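You operate a simulated robot arm through the tools that you are given. There is no shell and no other tool.

Carry out the task below with a simulated robot arm. There is one attempt and no reset: what you move stays moved.

JOB
Slide baffle one to 100 mm and baffle two to 100 mm.
Fine: draw each latch back first and shut it again afterwards.

Only the result counts: the job must be done as asked and must still hold three seconds after the hand-in. Knocking over, shifting, dropping, spilling or breaking anything else fails it.

ROBOT AND FRAMES
A 6-joint arm with a two-finger parallel gripper, fixed in place. Base frame: the origin is on the floor under the middle of its stand, x ahead of it, y to its left, z up. Readings come in mm, degrees, newtons and seconds.
It reaches about 1066 mm from its shoulder. Its first joint turns from -166.0 to 166.0 degrees. Payload 3.91 kg.
Tool frame: the origin (TCP) lies between the finger pads and is the grasp point; the fingertips stand 30 mm ahead of it; z points along the fingers, y is the line along which they close. The gripper opens to 110 mm. The fingers are 20 mm wide and 10 mm thick; the gripper's body (48 by 112 mm) begins 55 mm behind the TCP.
Orientation is told as [roll, pitch, yaw] about the base's x, y, z axes, in that order, counted from this pose: with the fingers straight down and closing along the base's y, the tool's x points along the base's -x, its y along +y and its z along -z.

CONTROLS
- The arm moves only by the tool jog_arm. Its argument "steps" is a list of rows, each a list of 6 numbers: the shift along the tool's x, y, z in cm, then the turn, a rotation vector about the tool's x, y, z in degrees. In form: [[x, y, z, rx, ry, rz], ...]. A call has 1 to 20 rows; each row is the pose to reach, as a shift and turn from the pose commanded when the call began, along the tool's axes at that moment. "gripper" is the opening in per cent of the stroke, from 0 (shut) to 100 (fully open), set as the call begins (left out, the last holds). A row lasts 0.2 s, in which the tool goes at most 50 mm and 8.6 degrees; a call with a longer step from one row to the next is refused whole, and so is a gripper value outside its range. Where a pose cannot be reached the arm comes as near as it can. A force on the tool above 40 N (or 10 N above the force at the start of the call, whichever is more), or a blocked arm, ends the call early, and 0.2 s more pass. Each finger travels about 153 mm/s and halts on what it meets, pressing with about 23 N; the grip force reading is that of the motor and also rises with nothing between the fingers. The clock runs only during rows and for 0.2 s after the last one: add rows that repeat a pose to give the fingers time. The reply holds the time, the measured pose of the TCP, the force on the tool along the base axes, the opening and the grip force, in the units named above and with some noise, with the torque about the TCP (base axes, N m) and any sound that the robot's microphone picked up.
- Cameras (640 x 400 px; columns grow to the right, rows downward): "scene" is fixed at [221.3, -498.6, 1774.8]; the picture's right is [0.81, -0.59, 0.00], its down [-0.31, -0.43, -0.85] and it looks along [0.50, 0.69, -0.53] (base axes); focal length 308 px, centre (320, 200). "wrist" rides on the gripper at [72, 17, -103] in the tool frame; the picture's right is [-0.23, 0.97, 0.00], its down [-0.76, -0.18, -0.62] and it looks along [-0.61, -0.14, 0.78] (tool axes); focal length 222 px, centre (320, 200). There is no depth. A picture from a camera that has moved, and an enlarged one, comes with that camera's place and axes in the base frame and with its lens.
- get_image(camera): a new picture of that camera. It takes no simulated time.
- zoom(camera, box): a new picture of the part [left, top, right, bottom] of that camera's present view, enlarged. It takes no simulated time.
- finish_job(): hands the job in; it is judged then, once.

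Nothing tells you positions but the pictures and the camera data. Unless the task says otherwise, let go and move clear before handing in.

The tools are called after "Request:" by a JSON object that holds its "api" and its "payload". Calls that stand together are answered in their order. jog_arm: Moves the arm, as the interface text tells. Its arguments: {"type":"object","properties":{"steps":{"type":"array","items":{"type":"array","items":{"type":"number"}}},"gripper":{"type":"number"}},"required":["steps"]} The other tools are called the same way: get_image (camera) takes a picture; zoom (camera, box) takes an enlarged picture of a part of a camera's view; finish_job () hands the job in.

At the start:

```text
clock: 0.0
eef_pos: [517.1, 198.2, 1424.9]
tool_rot: [0.1, 0.0, 0.1]
force: [-0.4, -0.5, 0.2]
torque: [-0.01, 0.02, -0.01]
grip_width: 109.9
grasp_force: 0.1
```

scene: 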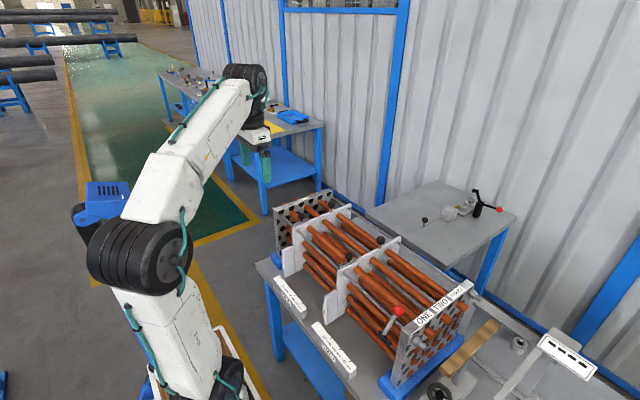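
wrist: 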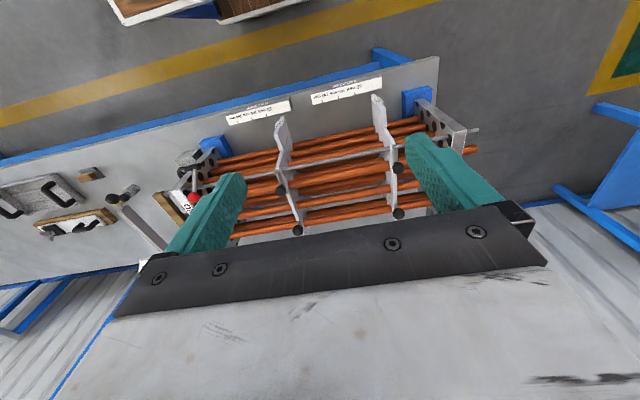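

I see a tube bundle (heat exchanger) on a bench with two baffle plates, scale labels in front, and knobs/latches. I'll zoom in to understand the parts before moving.

Request:
{"api": "zoom", "payload": {"camera": "scene", "box": [250, 180, 410, 280]}}

Request:
{"api": "zoom", "payload": {"camera": "scene", "box": [320, 220, 480, 320]}}

Request:
{"api": "zoom", "payload": {"camera": "scene", "box": [260, 260, 420, 360]}}

Request:
{"api": "zoom", "payload": {"camera": "scene", "box": [380, 280, 540, 380]}}

Request:
{"api": "zoom", "payload": {"camera": "wrist", "box": [160, 60, 320, 160]}}

Request:
{"api": "zoom", "payload": {"camera": "wrist", "box": [300, 60, 500, 185]}}

Request:
{"api": "zoom", "payload": {"camera": "wrist", "box": [160, 130, 320, 250]}}

```text
4.00 times, centred on (330, 230) of scene
camera zoom: at [221.3, -498.6, 1774.8], right [0.81, -0.59, 0.0], down [-0.31, -0.43, -0.85], along [0.5, 0.69, -0.53], focal length 1234 px, centre (280, 80)
```

zoom: 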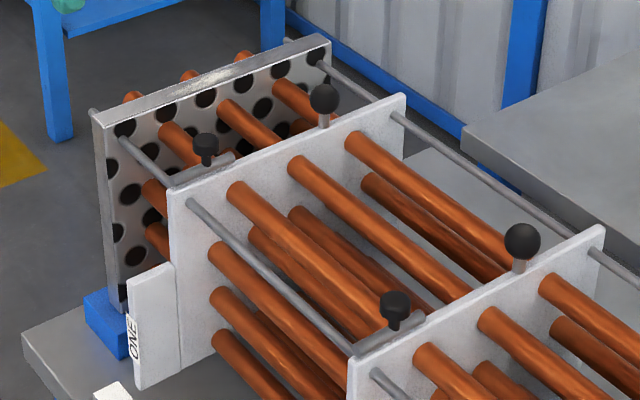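

```text
4.00 times, centred on (400, 270) of scene
camera zoom: at [221.3, -498.6, 1774.8], right [0.81, -0.59, 0.0], down [-0.31, -0.43, -0.85], along [0.5, 0.69, -0.53], focal length 1234 px, centre (0, -80)
```

zoom: 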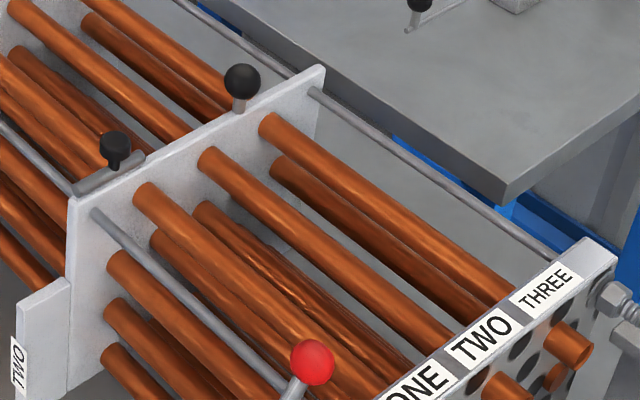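

```text
4.00 times, centred on (340, 310) of scene
camera zoom: at [221.3, -498.6, 1774.8], right [0.81, -0.59, 0.0], down [-0.31, -0.43, -0.85], along [0.5, 0.69, -0.53], focal length 1234 px, centre (240, -240)
```

zoom: 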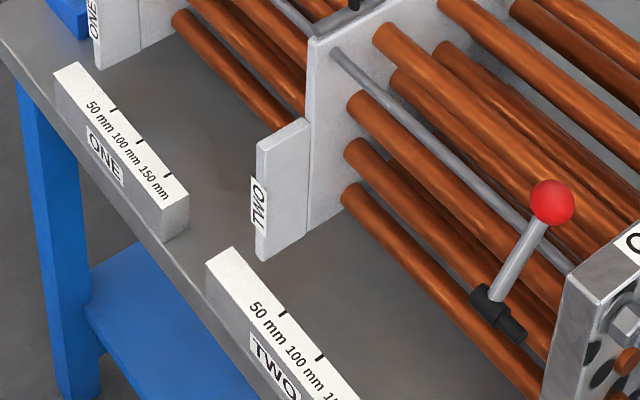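

```text
4.00 times, centred on (460, 330) of scene
camera zoom: at [221.3, -498.6, 1774.8], right [0.81, -0.59, 0.0], down [-0.31, -0.43, -0.85], along [0.5, 0.69, -0.53], focal length 1234 px, centre (-240, -320)
```

zoom: 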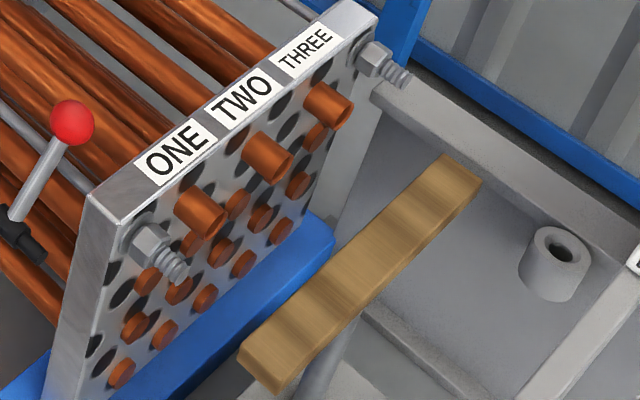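

```text
4.00 times, centred on (240, 110) of wrist
camera zoom: at [443.3, 216.3, 1528.2], right [0.23, 0.97, 0.0], down [0.76, -0.18, 0.62], along [0.61, -0.14, -0.78], focal length 888 px, centre (640, 560)
```

zoom: 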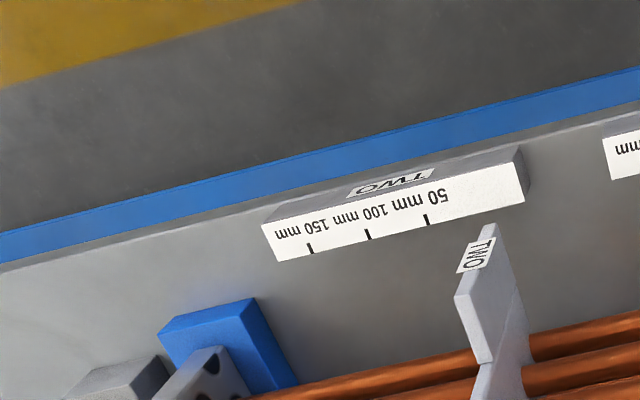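

```text
3.20 times, centred on (400, 122) of wrist
camera zoom: at [443.3, 216.3, 1528.2], right [0.23, 0.97, 0.0], down [0.76, -0.18, 0.62], along [0.61, -0.14, -0.78], focal length 711 px, centre (64, 448)
```

zoom: 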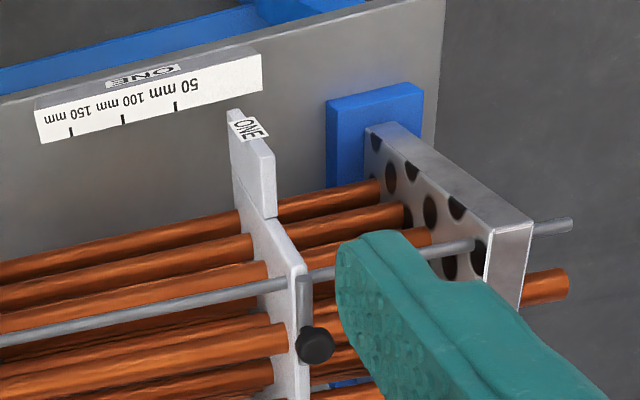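

```text
3.33 times, centred on (240, 190) of wrist
camera zoom: at [443.3, 216.3, 1528.2], right [0.23, 0.97, 0.0], down [0.76, -0.18, 0.62], along [0.61, -0.14, -0.78], focal length 740 px, centre (587, 233)
```

zoom: 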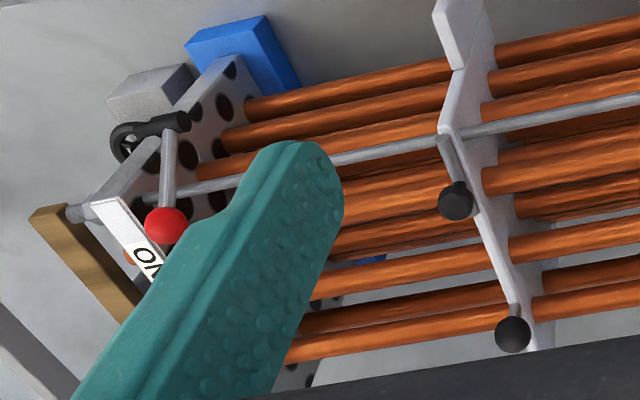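

The rig runs along base y: baffle one's knobs are near y≈333 and baffle two's near y≈52, at z≈1092, and both seem to sit near 0 mm on their scales. I'll bring the wrist camera closer to baffle one to work out how its latch moves.

Request:
{"api": "jog_arm", "payload": {"steps": [[-1.7, 1.9, 2.5, 0, 0, 0], [-3.4, 3.8, 5, 0, 0, 0], [-5.1, 5.7, 7.5, 0, 0, 0], [-6.8, 7.6, 10, 0, 0, 0], [-8.5, 9.5, 12.5, 0, 0, 0], [-10.2, 11.4, 15, 0, 0, 0], [-11.9, 13.3, 17.5, 0, 0, 0], [-13.5, 15.2, 20, 0, 0, 0], [-13.5, 15.2, 20, 0, 0, 0]], "gripper": 100}}

```text
clock: 2.0
eef_pos: [652.0, 351.0, 1224.3]
tool_rot: [0.0, 0.0, 0.1]
force: [0.7, 0.8, -0.3]
torque: [0.02, 0.0, -0.02]
grip_width: 110.1
grasp_force: 0.1
```

The arm is now near baffle one. I'll look at the latch and scale in detail.

Request:
{"api": "get_image", "payload": {"camera": "wrist"}}

Request:
{"api": "zoom", "payload": {"camera": "wrist", "box": [240, 100, 400, 200]}}

Request:
{"api": "zoom", "payload": {"camera": "wrist", "box": [240, 0, 400, 100]}}

Request:
{"api": "zoom", "payload": {"camera": "scene", "box": [280, 195, 340, 235]}}

```text
taken
camera wrist: at [577.6, 369.0, 1327.9], right [0.23, 0.97, 0.0], down [0.76, -0.18, 0.62], along [0.61, -0.14, -0.78], focal length 222 px, centre (320, 200)
```

wrist: 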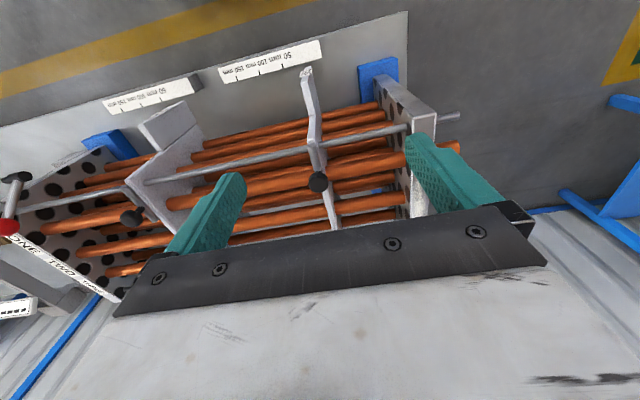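

```text
4.00 times, centred on (320, 150) of wrist
camera zoom: at [577.6, 369.0, 1327.9], right [0.23, 0.97, 0.0], down [0.76, -0.18, 0.62], along [0.61, -0.14, -0.78], focal length 888 px, centre (320, 400)
```

zoom: 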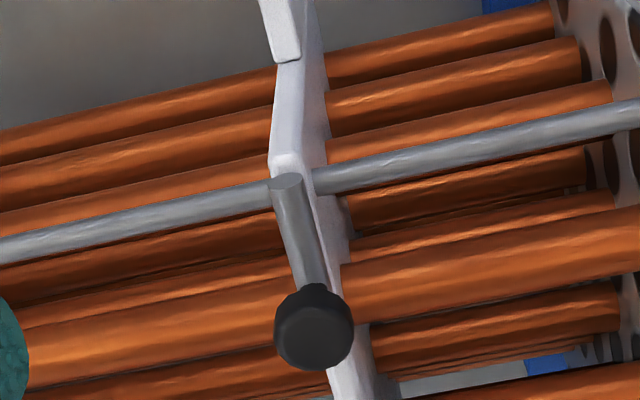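

```text
4.00 times, centred on (320, 50) of wrist
camera zoom: at [577.6, 369.0, 1327.9], right [0.23, 0.97, 0.0], down [0.76, -0.18, 0.62], along [0.61, -0.14, -0.78], focal length 888 px, centre (320, 800)
```

zoom: 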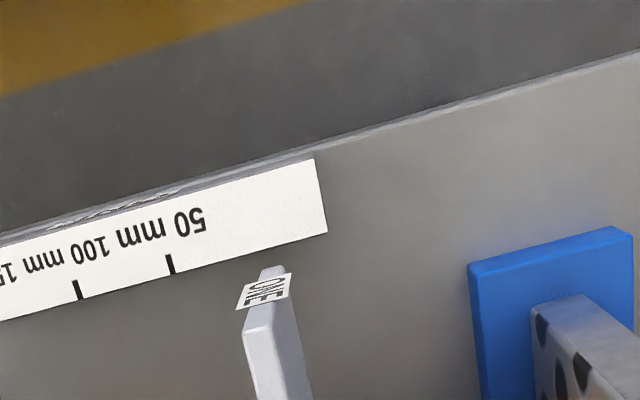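

```text
10.00 times, centred on (310, 215) of scene
camera zoom: at [221.3, -498.6, 1774.8], right [0.81, -0.59, 0.0], down [-0.31, -0.43, -0.85], along [0.5, 0.69, -0.53], focal length 3084 px, centre (420, 50)
```

zoom: 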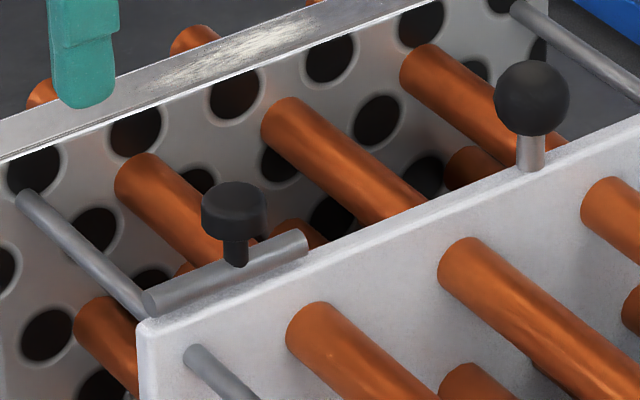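

The latch on baffle one looks like a short grey barrel along x at the top front corner, over the tie rod, with a black knob rising from it. I'll move closer for a better view and a second triangulation.

Request:
{"api": "jog_arm", "payload": {"steps": [[-1.5, -0.3, 3, 0, 0, 0], [-3.0, -0.6, 5.5, 0, 0, 0], [-3.5, -0.9, 8.0, 0, 0, 0], [-3.5, -0.9, 8.0, 0, 0, 0]]}}

```text
clock: 3.0
eef_pos: [686.7, 342.4, 1143.4]
tool_rot: [0.0, 0.0, 0.1]
force: [-0.9, 0.9, -0.9]
torque: [-0.05, 0.01, 0.03]
grip_width: 110.2
grasp_force: 0.0
```

The gripper should now be just in front of and above the latch knob of baffle one. I'll take close pictures of it.

Request:
{"api": "get_image", "payload": {"camera": "wrist"}}

Request:
{"api": "zoom", "payload": {"camera": "wrist", "box": [240, 120, 400, 220]}}

Request:
{"api": "zoom", "payload": {"camera": "wrist", "box": [240, 0, 400, 100]}}

Request:
{"api": "zoom", "payload": {"camera": "scene", "box": [280, 195, 340, 235]}}

Request:
{"api": "zoom", "payload": {"camera": "scene", "box": [270, 240, 334, 280]}}

```text
taken
camera wrist: at [612.6, 359.8, 1247.7], right [0.23, 0.97, 0.0], down [0.76, -0.18, 0.62], along [0.61, -0.14, -0.78], focal length 222 px, centre (320, 200)
```

wrist: 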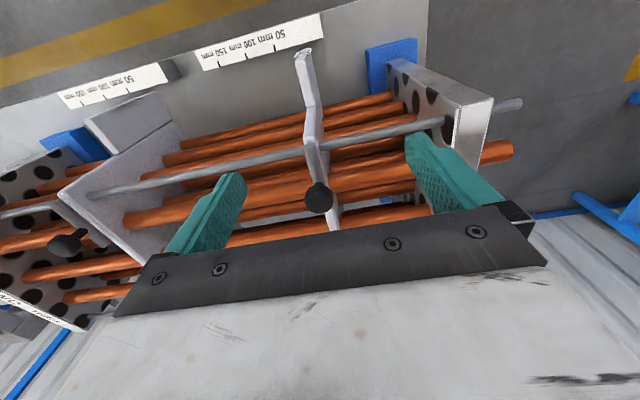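

```text
4.00 times, centred on (320, 170) of wrist
camera zoom: at [612.6, 359.8, 1247.7], right [0.23, 0.97, 0.0], down [0.76, -0.18, 0.62], along [0.61, -0.14, -0.78], focal length 888 px, centre (320, 320)
```

zoom: 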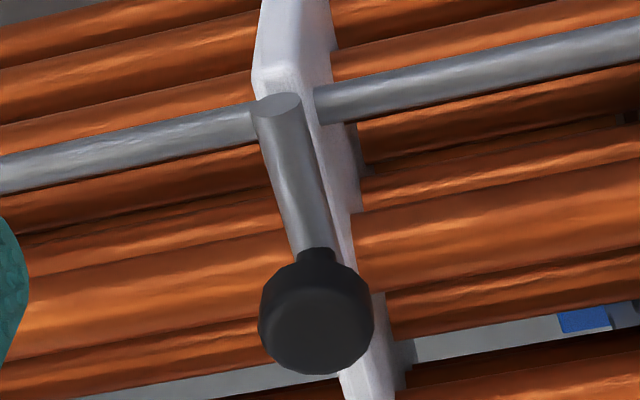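

```text
4.00 times, centred on (320, 50) of wrist
camera zoom: at [612.6, 359.8, 1247.7], right [0.23, 0.97, 0.0], down [0.76, -0.18, 0.62], along [0.61, -0.14, -0.78], focal length 888 px, centre (320, 800)
```

zoom: 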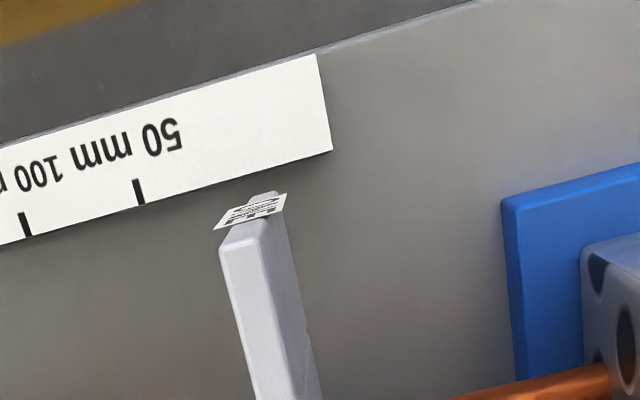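

```text
10.00 times, centred on (310, 215) of scene
camera zoom: at [221.3, -498.6, 1774.8], right [0.81, -0.59, 0.0], down [-0.31, -0.43, -0.85], along [0.5, 0.69, -0.53], focal length 3084 px, centre (420, 50)
```

zoom: 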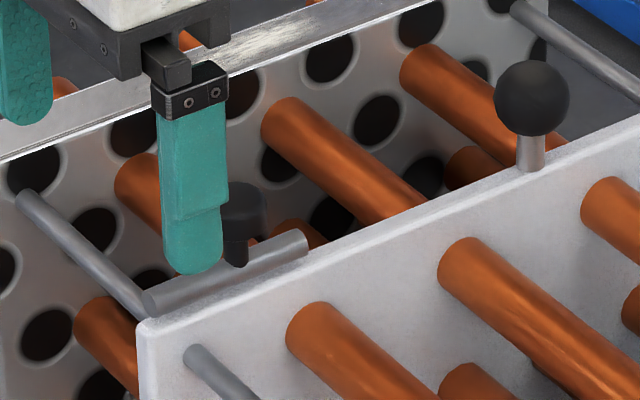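

```text
10.00 times, centred on (302, 260) of scene
camera zoom: at [221.3, -498.6, 1774.8], right [0.81, -0.59, 0.0], down [-0.31, -0.43, -0.85], along [0.5, 0.69, -0.53], focal length 3084 px, centre (500, -400)
```

zoom: 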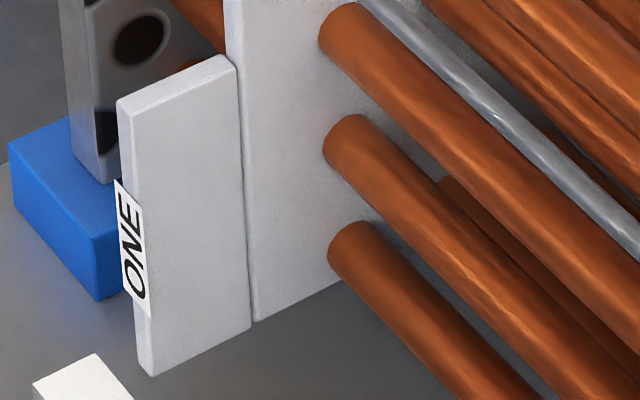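

Baffle one's latch knob is at about (735, 330, 1092), 25 mm across, on a barrel running x≈694–768, and the scene camera matches the fingertip position well. I'll centre the fingers above the knob and check before going down.

Request:
{"api": "jog_arm", "payload": {"steps": [[-2.4, -0.6, 0, 0, 0, 0], [-4.8, -1.2, 0, 0, 0, 0], [-4.8, -1.2, 0, 0, 0, 0]], "gripper": 60}}

Request:
{"api": "get_image", "payload": {"camera": "wrist"}}

Request:
{"api": "zoom", "payload": {"camera": "scene", "box": [280, 195, 340, 235]}}

```text
clock: 3.8
eef_pos: [735.3, 329.6, 1145.0]
tool_rot: [0.0, 0.1, 0.0]
force: [-0.1, -0.6, 0.6]
torque: [0.03, 0.0, -0.01]
grip_width: 66.0
grasp_force: 0.0
```

```text
taken
camera wrist: at [661.0, 347.7, 1248.9], right [0.23, 0.97, 0.0], down [0.76, -0.18, 0.62], along [0.61, -0.14, -0.78], focal length 222 px, centre (320, 200)
```

wrist: 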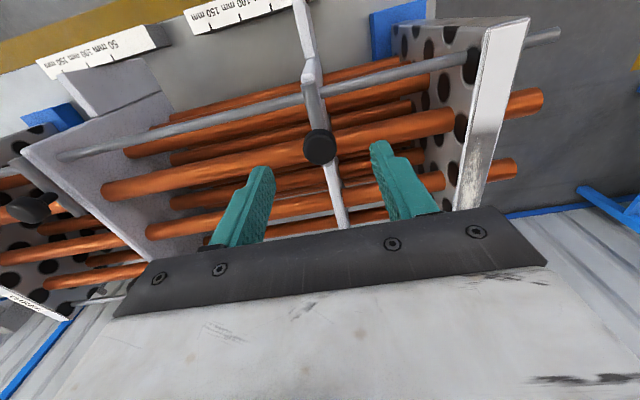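

```text
10.00 times, centred on (310, 215) of scene
camera zoom: at [221.3, -498.6, 1774.8], right [0.81, -0.59, 0.0], down [-0.31, -0.43, -0.85], along [0.5, 0.69, -0.53], focal length 3084 px, centre (420, 50)
```

zoom: 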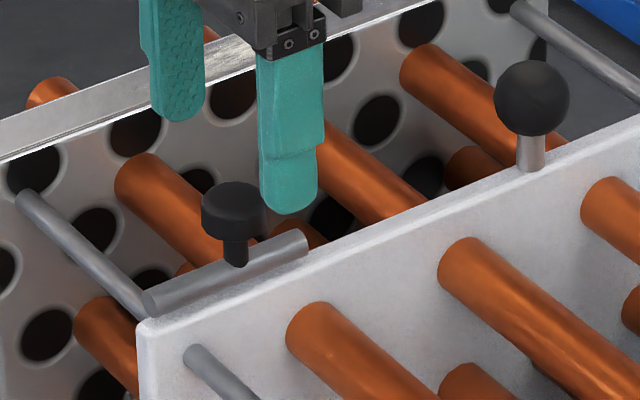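

The fingers are centred over the knob at (734, 330). I'll lower them around it, keeping the tips above the tubes, and then close.

Request:
{"api": "jog_arm", "payload": {"steps": [[0, 0, 1.7, 0, 0, 0], [0, 0, 3.4, 0, 0, 0], [0, 0, 4.7, 0, 0, 0], [0, 0, 4.7, 0, 0, 0]]}}

Request:
{"api": "get_image", "payload": {"camera": "wrist"}}

Request:
{"api": "zoom", "payload": {"camera": "scene", "box": [280, 195, 340, 235]}}

```text
clock: 4.8
eef_pos: [734.9, 329.3, 1098.2]
tool_rot: [0.0, -0.1, 0.1]
force: [-0.1, 0.3, 0.0]
torque: [0.0, 0.01, 0.01]
grip_width: 65.9
grasp_force: 0.1
```

```text
taken
camera wrist: at [661.4, 347.5, 1201.5], right [0.23, 0.97, 0.0], down [0.76, -0.18, 0.62], along [0.61, -0.14, -0.78], focal length 222 px, centre (320, 200)
```

wrist: 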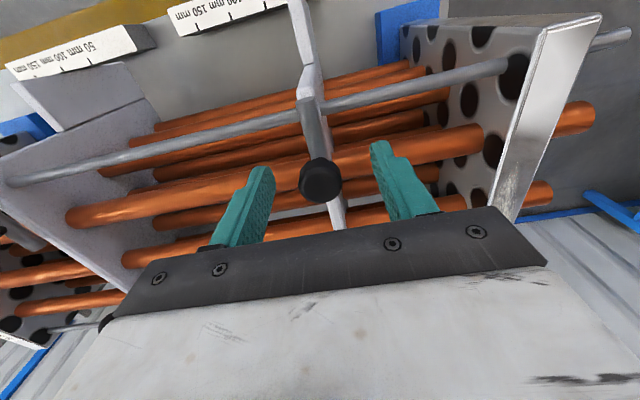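

```text
10.00 times, centred on (310, 215) of scene
camera zoom: at [221.3, -498.6, 1774.8], right [0.81, -0.59, 0.0], down [-0.31, -0.43, -0.85], along [0.5, 0.69, -0.53], focal length 3084 px, centre (420, 50)
```

zoom: 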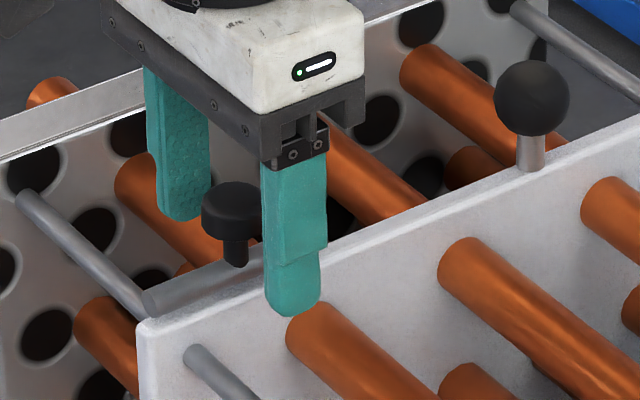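

The knob sits between the fingers just below the TCP. I'll close on it now.

Request:
{"api": "jog_arm", "payload": {"steps": [[0, 0.08, 0.3, 0, 0, 0], [0, 0.08, 0.3, 0, 0, 0], [0, 0.08, 0.3, 0, 0, 0]], "gripper": 0}}

Request:
{"api": "zoom", "payload": {"camera": "scene", "box": [280, 195, 340, 235]}}

Request:
{"api": "get_image", "payload": {"camera": "wrist"}}

```text
clock: 5.6
eef_pos: [736.1, 328.7, 1096.6]
tool_rot: [0.1, -0.3, 0.0]
force: [1.4, -4.2, 20.2]
torque: [-0.49, 0.29, -0.04]
grip_width: 25.2
grasp_force: 44.2
```

```text
10.00 times, centred on (310, 215) of scene
camera zoom: at [221.3, -498.6, 1774.8], right [0.81, -0.59, 0.0], down [-0.31, -0.43, -0.85], along [0.5, 0.69, -0.53], focal length 3084 px, centre (420, 50)
```

zoom: 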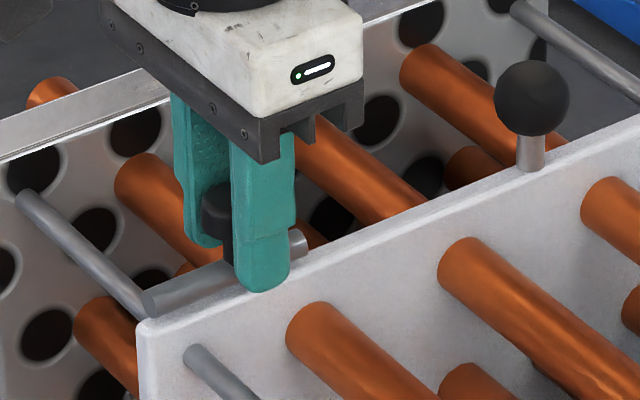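

```text
taken
camera wrist: at [660.9, 347.7, 1200.1], right [0.23, 0.97, 0.0], down [0.76, -0.18, 0.63], along [0.61, -0.14, -0.78], focal length 222 px, centre (320, 200)
```

wrist: 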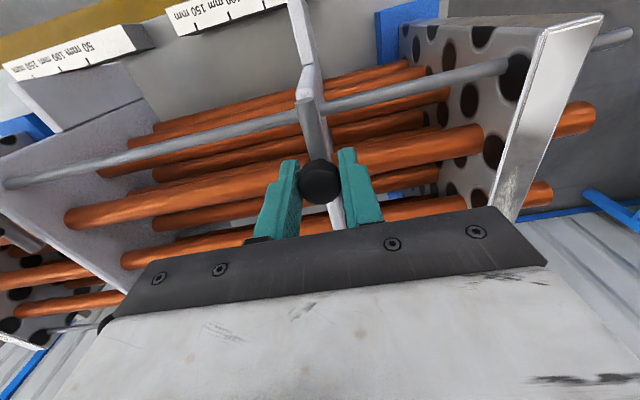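

I have the knob (25 mm), but a fingertip is resting on the plate's top with about 20 N. I'll raise a few millimetres to relieve it.

Request:
{"api": "jog_arm", "payload": {"steps": [[0, 0, -0.2, 0, 0, 0], [0, 0, -0.4, 0, 0, 0], [0, 0, -0.4, 0, 0, 0]]}}

```text
clock: 6.4
eef_pos: [734.7, 329.8, 1095.0]
tool_rot: [0.0, 0.2, 0.1]
force: [0.4, -7.0, -13.1]
torque: [0.4, -0.68, -0.05]
grip_width: 25.1
grasp_force: 44.4
```

Force has changed sign, so the neutral height is about 1.5 mm lower. I'll settle there and then test gently whether the latch slides in +x (away from the tie rod).

Request:
{"api": "jog_arm", "payload": {"steps": [[0, 0, 0.16, 0, 0, 0], [-0.1, 0, 0.16, 0, 0, 0], [-0.2, 0, 0.16, 0, 0, 0], [-0.3, 0, 0.16, 0, 0, 0], [-0.3, 0, 0.16, 0, 0, 0]]}}

```text
clock: 7.6
eef_pos: [739.2, 329.1, 1097.0]
tool_rot: [0.0, 0.0, 0.0]
force: [0.2, -10.5, -14.6]
torque: [-0.32, 0.23, -0.03]
grip_width: 25.3
grasp_force: 44.7
```

The x force is near zero after 3 mm, so it may be sliding. I'll check the picture to see whether the barrel moved.

Request:
{"api": "zoom", "payload": {"camera": "scene", "box": [280, 195, 340, 235]}}

Request:
{"api": "zoom", "payload": {"camera": "wrist", "box": [240, 120, 400, 220]}}

```text
10.00 times, centred on (310, 215) of scene
camera zoom: at [221.3, -498.6, 1774.8], right [0.81, -0.59, 0.0], down [-0.31, -0.43, -0.85], along [0.5, 0.69, -0.53], focal length 3084 px, centre (420, 50)
```

zoom: 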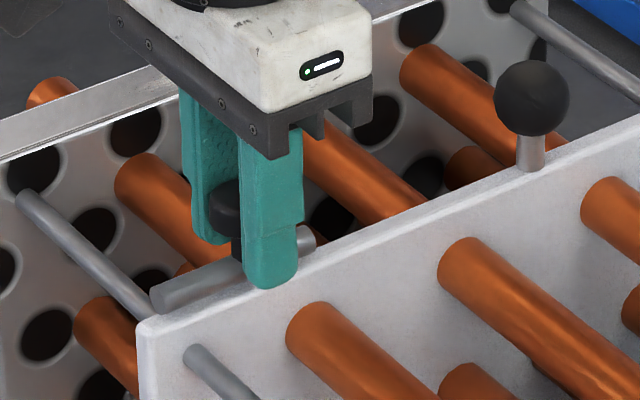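

```text
4.00 times, centred on (320, 170) of wrist
camera zoom: at [665.0, 347.9, 1200.4], right [0.23, 0.97, 0.0], down [0.76, -0.18, 0.62], along [0.61, -0.14, -0.78], focal length 888 px, centre (320, 320)
```

zoom: 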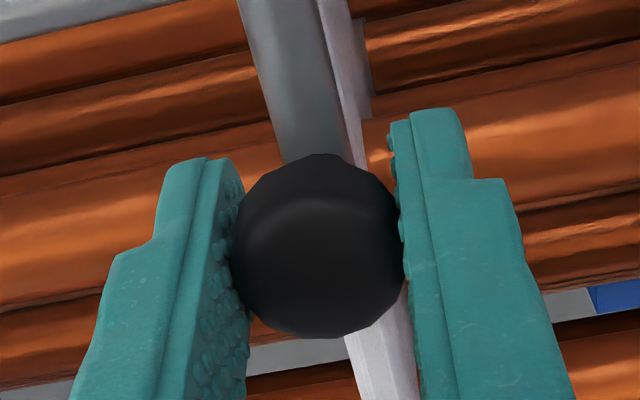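

The barrel moved with the knob, so the latch draws back toward +x. I'll relieve the y/z preload and keep drawing it back in small steps until it meets its stop.

Request:
{"api": "jog_arm", "payload": {"steps": [[0, -0.1, 0.12, 0, 0, 0], [-0.2, -0.1, 0.12, 0, 0, 0], [-0.4, -0.1, 0.12, 0, 0, 0], [-0.6, -0.1, 0.12, 0, 0, 0], [-0.8, -0.1, 0.12, 0, 0, 0], [-0.8, -0.1, 0.12, 0, 0, 0]]}}

```text
clock: 9.0
eef_pos: [746.4, 330.8, 1097.2]
tool_rot: [0.1, 0.0, 0.1]
force: [0.2, -1.1, 5.5]
torque: [-0.44, -0.07, -0.01]
grip_width: 25.1
grasp_force: 44.7
```

The latch keeps moving freely at x≈746 with low force. I'll continue drawing it back.

Request:
{"api": "jog_arm", "payload": {"steps": [[-0.2, 0, 0, 0, 0, 0], [-0.4, 0, 0, 0, 0, 0], [-0.6, 0, 0, 0, 0, 0], [-0.8, 0, 0, 0, 0, 0], [-1.0, 0, 0, 0, 0, 0], [-1.2, 0, 0, 0, 0, 0], [-1.2, 0, 0, 0, 0, 0]]}}

Request:
{"api": "zoom", "payload": {"camera": "scene", "box": [280, 195, 340, 235]}}

```text
clock: 10.6
eef_pos: [759.1, 328.9, 1096.5]
tool_rot: [0.2, -0.1, 0.2]
force: [0.4, 0.9, 12.5]
torque: [-0.39, 0.23, -0.02]
grip_width: 25.2
grasp_force: 44.9
```

```text
10.00 times, centred on (310, 215) of scene
camera zoom: at [221.3, -498.6, 1774.8], right [0.81, -0.59, 0.0], down [-0.31, -0.43, -0.85], along [0.5, 0.69, -0.53], focal length 3084 px, centre (420, 50)
```

zoom: 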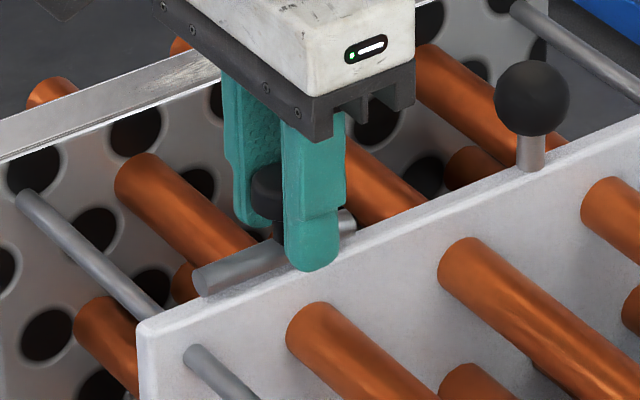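

It has moved about 24 mm with no stop yet. I'll continue in 2 mm steps and watch the x force.

Request:
{"api": "jog_arm", "payload": {"steps": [[-0.15, 0, -0.1, 0, 0, 0], [-0.3, 0, -0.1, 0, 0, 0], [-0.45, 0, -0.1, 0, 0, 0], [-0.6, 0, -0.1, 0, 0, 0], [-0.6, 0, -0.1, 0, 0, 0]]}}

Request:
{"api": "zoom", "payload": {"camera": "scene", "box": [280, 195, 340, 235]}}

```text
clock: 11.8
eef_pos: [764.6, 330.4, 1096.3]
tool_rot: [0.0, 0.0, 0.0]
force: [-0.4, 0.0, 6.7]
torque: [-0.43, 0.32, 0.0]
grip_width: 25.2
grasp_force: 45.4
```

```text
10.00 times, centred on (310, 215) of scene
camera zoom: at [221.3, -498.6, 1774.8], right [0.81, -0.59, 0.0], down [-0.31, -0.43, -0.85], along [0.5, 0.69, -0.53], focal length 3084 px, centre (420, 50)
```

zoom: 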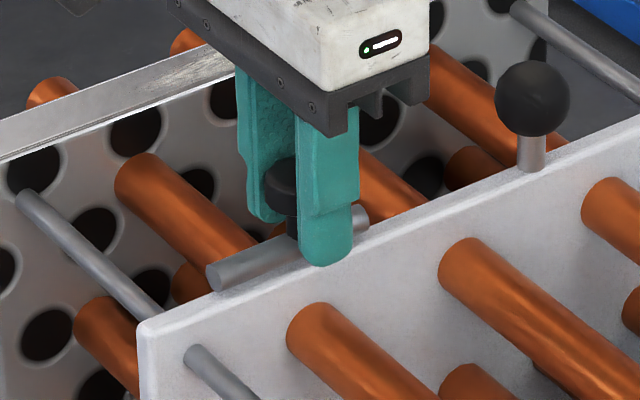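

Still free at 30 mm. I'll go on a little to find the end stop.

Request:
{"api": "jog_arm", "payload": {"steps": [[-0.15, 0, 0, 0, 0, 0], [-0.3, 0, 0, 0, 0, 0], [-0.45, 0, 0, 0, 0, 0], [-0.6, 0, 0, 0, 0, 0], [-0.6, 0, 0, 0, 0, 0]]}}

Request:
{"api": "zoom", "payload": {"camera": "scene", "box": [280, 195, 340, 235]}}

```text
clock: 13.0
eef_pos: [767.9, 329.5, 1095.3]
tool_rot: [0.1, 0.0, 0.2]
force: [-38.1, -5.9, -5.2]
torque: [0.41, 0.31, -0.06]
grip_width: 25.2
grasp_force: 45.0
```

```text
10.00 times, centred on (310, 215) of scene
camera zoom: at [221.3, -498.6, 1774.8], right [0.81, -0.59, 0.0], down [-0.31, -0.43, -0.85], along [0.5, 0.69, -0.53], focal length 3084 px, centre (420, 50)
```

zoom: 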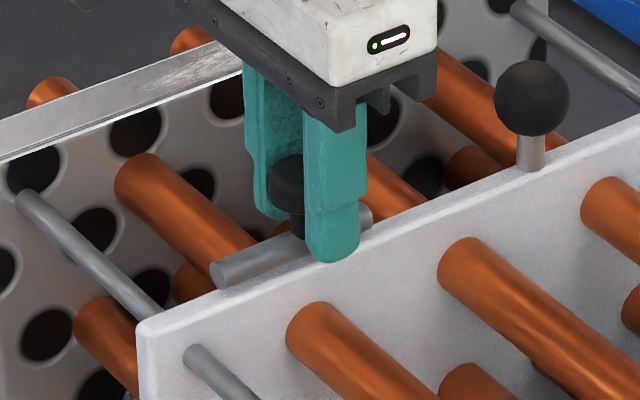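

The latch met its stop at x≈767 after ~32 mm of travel. I'll back off the preload and try sliding baffle one a few millimetres toward -y while still holding the knob.

Request:
{"api": "jog_arm", "payload": {"steps": [[0.2, 0, 0, 0, 0, 0], [0.35, 0, 0, 0, 0, 0], [0.35, -0.2, 0, 0, 0, 0], [0.35, -0.4, 0, 0, 0, 0], [0.35, -0.6, 0, 0, 0, 0], [0.35, -0.8, 0, 0, 0, 0], [0.35, -0.8, 0, 0, 0, 0]]}}

Request:
{"api": "zoom", "payload": {"camera": "scene", "box": [260, 195, 356, 255]}}

```text
clock: 14.6
eef_pos: [768.1, 322.8, 1097.5]
tool_rot: [0.0, -0.2, 0.0]
force: [-0.8, 2.1, -6.5]
torque: [-0.38, -0.71, 0.06]
grip_width: 25.2
grasp_force: 45.0
```

```text
6.67 times, centred on (308, 225) of scene
camera zoom: at [221.3, -498.6, 1774.8], right [0.81, -0.59, 0.0], down [-0.31, -0.43, -0.85], along [0.5, 0.69, -0.53], focal length 2056 px, centre (400, 33)
```

zoom: 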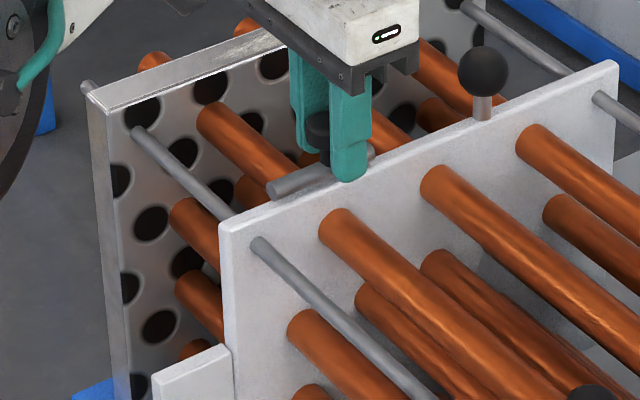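

Baffle one slides freely with the latch drawn. I'll carry it on in -y by about 72 mm and then read the scale.

Request:
{"api": "jog_arm", "payload": {"steps": [[0, -0.5, 0, 0, 0, 0], [0, -1.1, 0, 0, 0, 0], [0, -1.7, 0, 0, 0, 0], [0, -2.3, 0, 0, 0, 0], [0, -2.9, 0, 0, 0, 0], [0, -3.5, 0, 0, 0, 0], [0, -4.1, 0, 0, 0, 0], [0, -4.7, 0, 0, 0, 0], [0, -5.3, 0, 0, 0, 0], [0, -5.9, 0, 0, 0, 0], [0, -6.5, 0, 0, 0, 0], [0, -7.0, 0, 0, 0, 0], [0, -7.2, 0, 0, 0, 0], [0, -7.2, 0, 0, 0, 0]]}}

Request:
{"api": "get_image", "payload": {"camera": "wrist"}}

Request:
{"api": "zoom", "payload": {"camera": "wrist", "box": [240, 0, 400, 100]}}

Request:
{"api": "zoom", "payload": {"camera": "scene", "box": [260, 250, 340, 300]}}

```text
clock: 17.6
eef_pos: [766.1, 249.6, 1097.2]
tool_rot: [-0.1, 0.0, 0.1]
force: [0.4, 1.9, -3.5]
torque: [-0.37, -0.23, 0.02]
grip_width: 25.2
grasp_force: 45.3
```

```text
taken
camera wrist: at [693.1, 267.6, 1200.4], right [0.23, 0.97, 0.0], down [0.76, -0.18, 0.62], along [0.61, -0.14, -0.78], focal length 222 px, centre (320, 200)
```

wrist: 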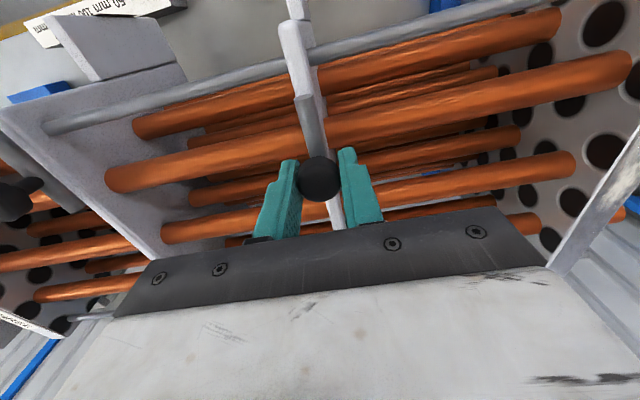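

```text
4.00 times, centred on (320, 50) of wrist
camera zoom: at [693.1, 267.6, 1200.4], right [0.23, 0.97, 0.0], down [0.76, -0.18, 0.62], along [0.61, -0.14, -0.78], focal length 888 px, centre (320, 800)
```

zoom: 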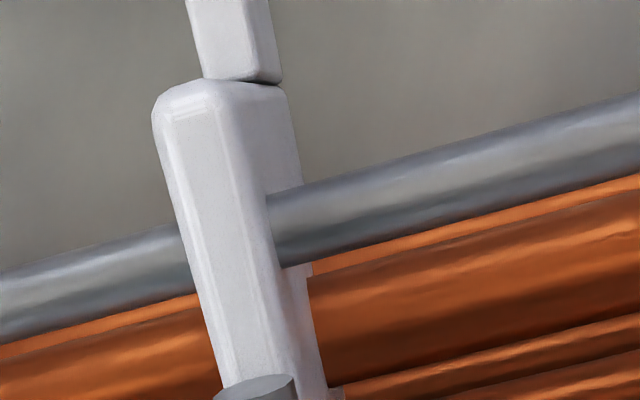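

```text
8.00 times, centred on (300, 275) of scene
camera zoom: at [221.3, -498.6, 1774.8], right [0.81, -0.59, 0.0], down [-0.31, -0.43, -0.85], along [0.5, 0.69, -0.53], focal length 2468 px, centre (480, -400)
```

zoom: 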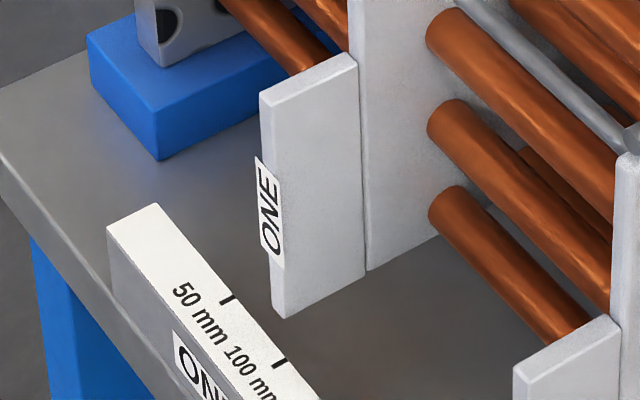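

Baffle one has moved about 80 mm. I'll take high zooms of the scale and pointer tab to measure the reading.

Request:
{"api": "zoom", "payload": {"camera": "scene", "box": [270, 274, 302, 294]}}

Request:
{"api": "zoom", "payload": {"camera": "scene", "box": [284, 288, 316, 308]}}

Request:
{"api": "zoom", "payload": {"camera": "scene", "box": [285, 254, 317, 274]}}

Request:
{"api": "zoom", "payload": {"camera": "scene", "box": [285, 270, 317, 290]}}

```text
16.00 times, centred on (286, 284) of scene
camera zoom: at [221.3, -498.6, 1774.8], right [0.81, -0.59, 0.0], down [-0.31, -0.43, -0.85], along [0.5, 0.69, -0.53], focal length 4935 px, centre (864, -1144)
```

zoom: 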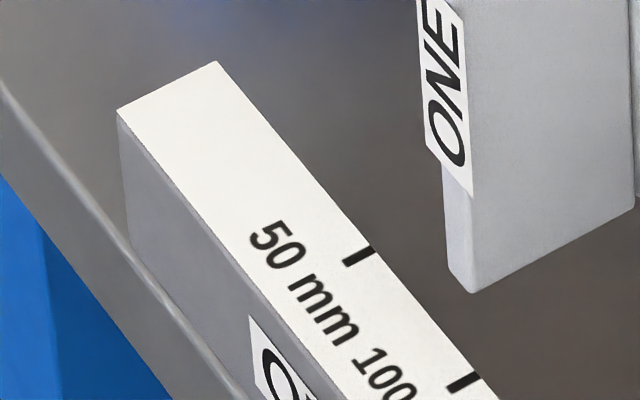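

```text
16.00 times, centred on (300, 298) of scene
camera zoom: at [221.3, -498.6, 1774.8], right [0.81, -0.59, 0.0], down [-0.31, -0.43, -0.85], along [0.5, 0.69, -0.53], focal length 4935 px, centre (640, -1368)
```

zoom: 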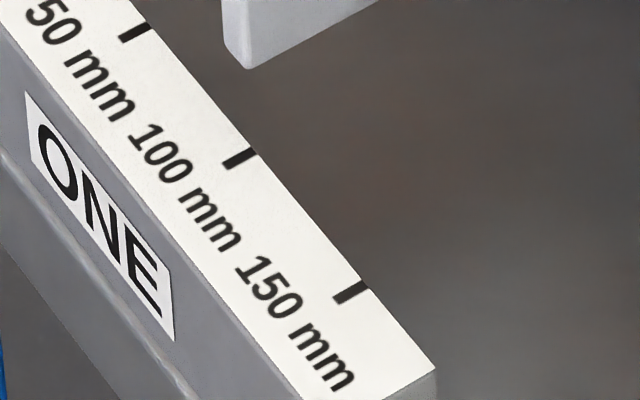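

```text
16.00 times, centred on (301, 264) of scene
camera zoom: at [221.3, -498.6, 1774.8], right [0.81, -0.59, 0.0], down [-0.31, -0.43, -0.85], along [0.5, 0.69, -0.53], focal length 4935 px, centre (624, -824)
```

zoom: 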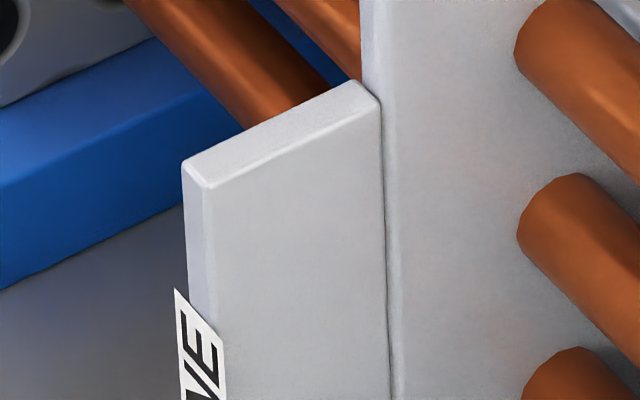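

```text
16.00 times, centred on (301, 280) of scene
camera zoom: at [221.3, -498.6, 1774.8], right [0.81, -0.59, 0.0], down [-0.31, -0.43, -0.85], along [0.5, 0.69, -0.53], focal length 4935 px, centre (624, -1080)
```

zoom: 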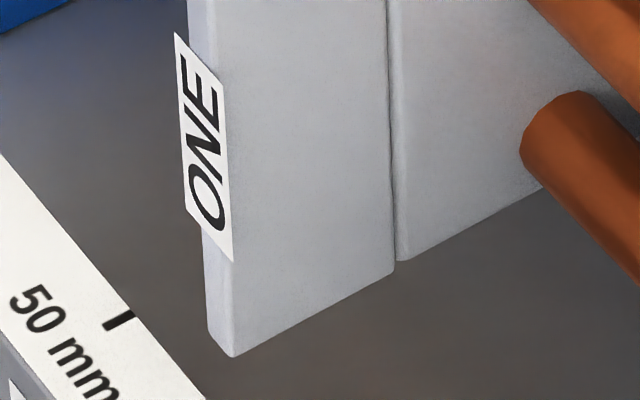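

From the tick spacing I estimate the pointer is between 72 and 80 mm now. I'll slide another 22 mm, then let go, rise, and read the scale squarely with the wrist camera.

Request:
{"api": "jog_arm", "payload": {"steps": [[0, -0.5, 0, 0, 0, 0], [0, -1.0, 0, 0, 0, 0], [0, -1.5, 0, 0, 0, 0], [0, -2.0, 0, 0, 0, 0], [0, -2.2, 0, 0, 0, 0], [0, -2.2, 0, 0, 0, 0]]}}

Request:
{"api": "jog_arm", "payload": {"steps": [[0, 0, 0, 0, 0, 0], [0, 0, 0, 0, 0, 0]], "gripper": 60}}

Request:
{"api": "jog_arm", "payload": {"steps": [[0, 0, -2, 0, 0, 0], [0, 0, -4, 0, 0, 0], [0, 0, -6, 0, 0, 0], [4, 0, -7, 0, 0, 0], [8, 0, -7, 0, 0, 0], [12, -0.6, -7, 0, 0, 0], [16, -1.2, -7, 0, 0, 0], [20.5, -2.0, -7, 0, 0, 0], [20.5, -2.0, -7, 0, 0, 0]]}}

Request:
{"api": "get_image", "payload": {"camera": "wrist"}}

Request:
{"api": "get_image", "payload": {"camera": "scene"}}

```text
clock: 19.0
eef_pos: [766.8, 227.7, 1096.6]
tool_rot: [0.0, -0.1, 0.0]
force: [0.3, 1.2, -2.5]
torque: [-0.4, 0.13, -0.01]
grip_width: 24.8
grasp_force: 44.8
```

```text
clock: 19.6
eef_pos: [767.0, 227.7, 1096.2]
tool_rot: [0.0, 0.0, -0.1]
force: [0.0, 0.9, 0.2]
torque: [0.0, -0.03, 0.01]
grip_width: 66.1
grasp_force: 0.0
```

```text
clock: 21.6
eef_pos: [561.8, 207.4, 1166.9]
tool_rot: [0.0, 0.1, 0.0]
force: [0.5, -0.6, 0.4]
torque: [0.02, 0.04, 0.02]
grip_width: 65.9
grasp_force: 0.1
```

```text
taken
camera wrist: at [487.5, 225.0, 1270.9], right [0.23, 0.97, 0.0], down [0.76, -0.18, 0.62], along [0.61, -0.14, -0.78], focal length 222 px, centre (320, 200)
```

wrist: 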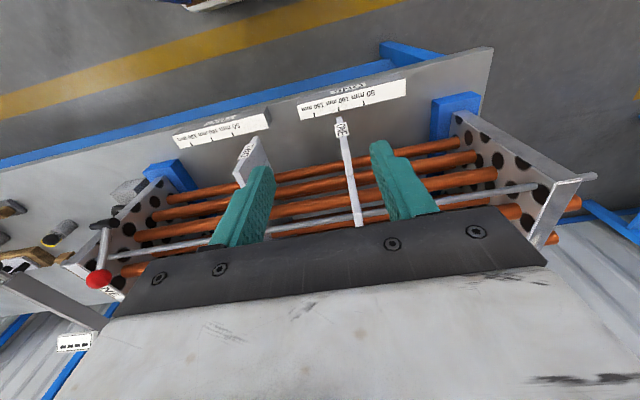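

```text
taken
```

scene: 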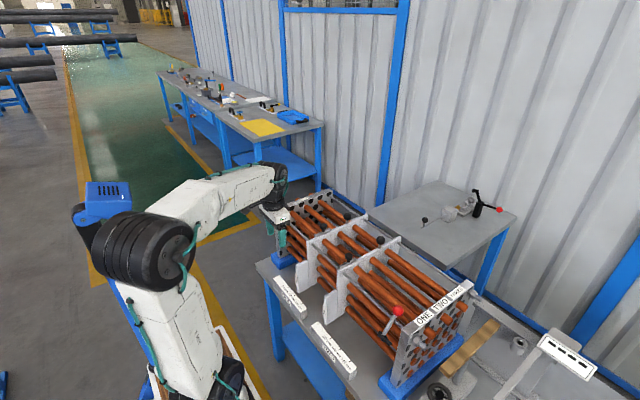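

Baffle one now appears next to the 100 mm tick. I'll zoom in on the tick and pointer from this square-on view.

Request:
{"api": "zoom", "payload": {"camera": "wrist", "box": [290, 70, 418, 150]}}

Request:
{"api": "zoom", "payload": {"camera": "wrist", "box": [310, 90, 374, 130]}}

Request:
{"api": "zoom", "payload": {"camera": "wrist", "box": [170, 100, 298, 180]}}

```text
5.00 times, centred on (354, 110) of wrist
camera zoom: at [487.5, 225.0, 1270.9], right [0.23, 0.97, 0.0], down [0.76, -0.18, 0.62], along [0.61, -0.14, -0.78], focal length 1111 px, centre (150, 650)
```

zoom: 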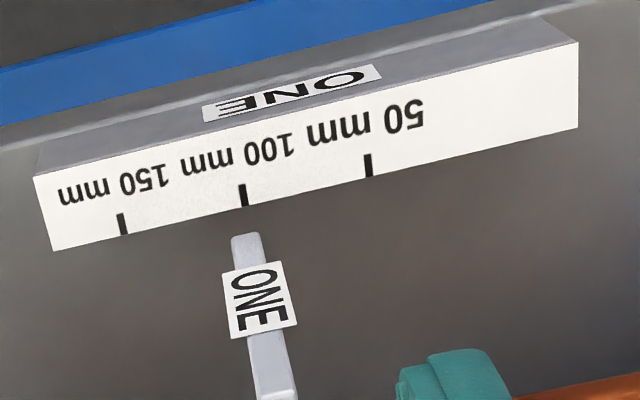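

```text
10.00 times, centred on (342, 110) of wrist
camera zoom: at [487.5, 225.0, 1270.9], right [0.23, 0.97, 0.0], down [0.76, -0.18, 0.62], along [0.61, -0.14, -0.78], focal length 2221 px, centre (100, 1100)
```

zoom: 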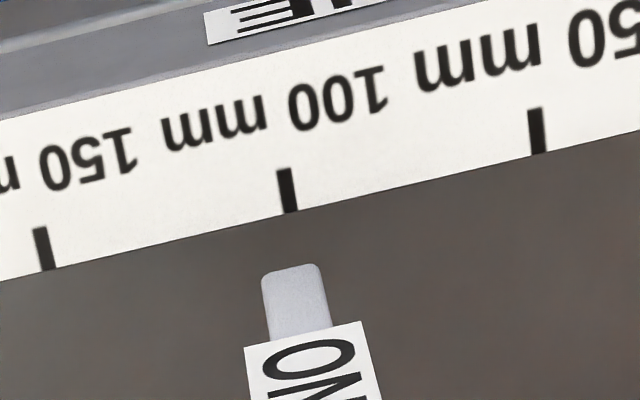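

```text
5.00 times, centred on (234, 140) of wrist
camera zoom: at [487.5, 225.0, 1270.9], right [0.23, 0.97, 0.0], down [0.76, -0.18, 0.62], along [0.61, -0.14, -0.78], focal length 1111 px, centre (750, 500)
```

zoom: 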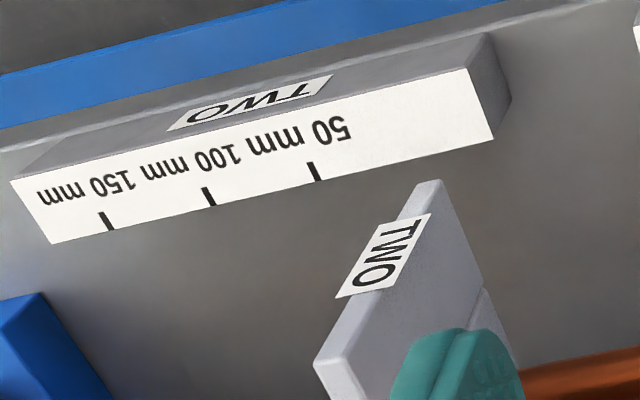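

The tab's centre appears about 1 mm past the 100 mm tick. I'll lower the camera in front of the rig for a closer reading before the final adjustment.

Request:
{"api": "jog_arm", "payload": {"steps": [[0, 0.2, 4, 0, 0, 0], [0, 0.4, 8, 0, 0, 0], [0, 0.4, 12, 0, 0, 0], [0, 0.4, 15, 0, 0, 0], [0, 0.4, 15, 0, 0, 0]]}}

Request:
{"api": "get_image", "payload": {"camera": "wrist"}}

Request:
{"api": "zoom", "payload": {"camera": "wrist", "box": [300, 70, 364, 110]}}

```text
clock: 22.8
eef_pos: [562.2, 212.1, 1016.8]
tool_rot: [0.0, -0.1, 0.1]
force: [0.7, 0.1, -0.1]
torque: [-0.02, 0.02, 0.0]
grip_width: 66.1
grasp_force: 0.1
```

```text
taken
camera wrist: at [488.1, 228.7, 1119.6], right [0.23, 0.97, 0.0], down [0.76, -0.18, 0.62], along [0.61, -0.14, -0.78], focal length 222 px, centre (320, 200)
```

wrist: 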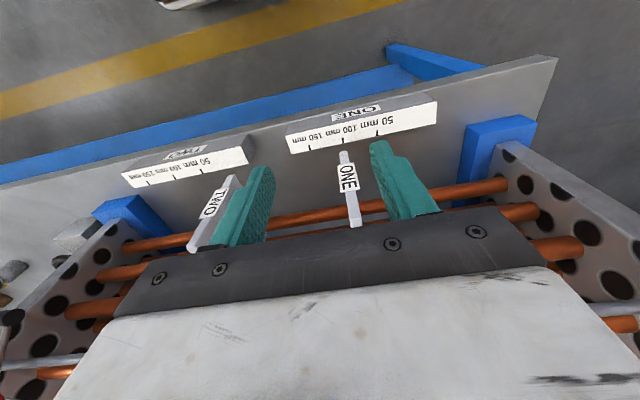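

```text
10.00 times, centred on (332, 90) of wrist
camera zoom: at [488.1, 228.7, 1119.6], right [0.23, 0.97, 0.0], down [0.76, -0.18, 0.62], along [0.61, -0.14, -0.78], focal length 2221 px, centre (200, 1300)
```

zoom: 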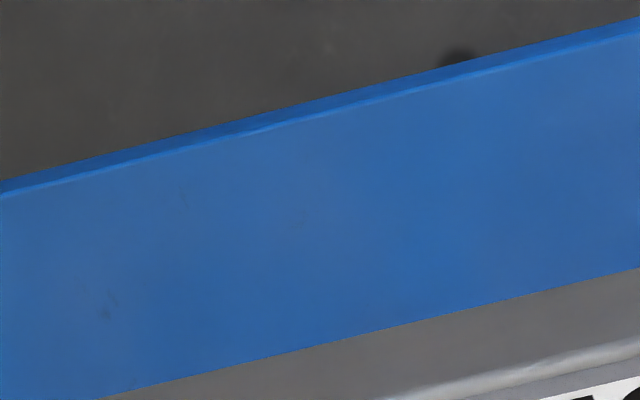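

The view is good; the tick is near pixel (343,140). I'll zoom there.

Request:
{"api": "zoom", "payload": {"camera": "wrist", "box": [312, 125, 376, 165]}}

Request:
{"api": "zoom", "payload": {"camera": "wrist", "box": [280, 110, 408, 190]}}

Request:
{"api": "zoom", "payload": {"camera": "scene", "box": [280, 274, 328, 304]}}

```text
10.00 times, centred on (344, 145) of wrist
camera zoom: at [488.1, 228.7, 1119.6], right [0.23, 0.97, 0.0], down [0.76, -0.18, 0.62], along [0.61, -0.14, -0.78], focal length 2221 px, centre (80, 750)
```

zoom: 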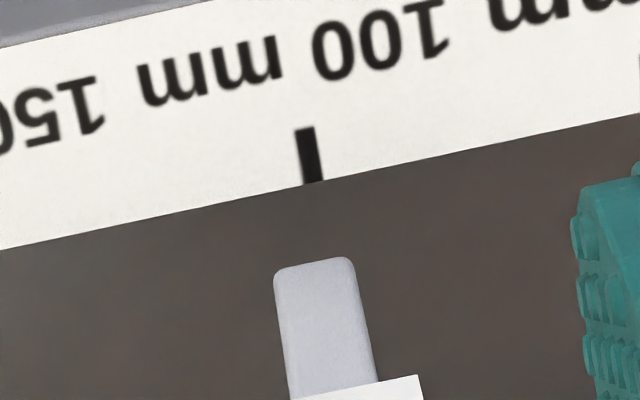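

```text
5.00 times, centred on (344, 150) of wrist
camera zoom: at [488.1, 228.7, 1119.6], right [0.23, 0.97, 0.0], down [0.76, -0.18, 0.62], along [0.61, -0.14, -0.78], focal length 1111 px, centre (200, 450)
```

zoom: 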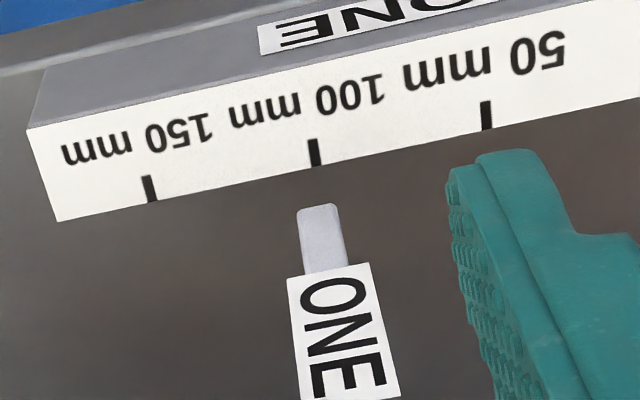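

```text
13.33 times, centred on (304, 289) of scene
camera zoom: at [221.3, -498.6, 1774.8], right [0.81, -0.59, 0.0], down [-0.31, -0.43, -0.85], along [0.5, 0.69, -0.53], focal length 4113 px, centre (533, -987)
```

zoom: 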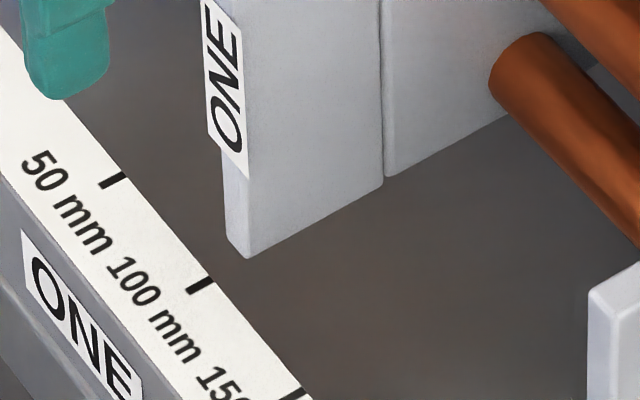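

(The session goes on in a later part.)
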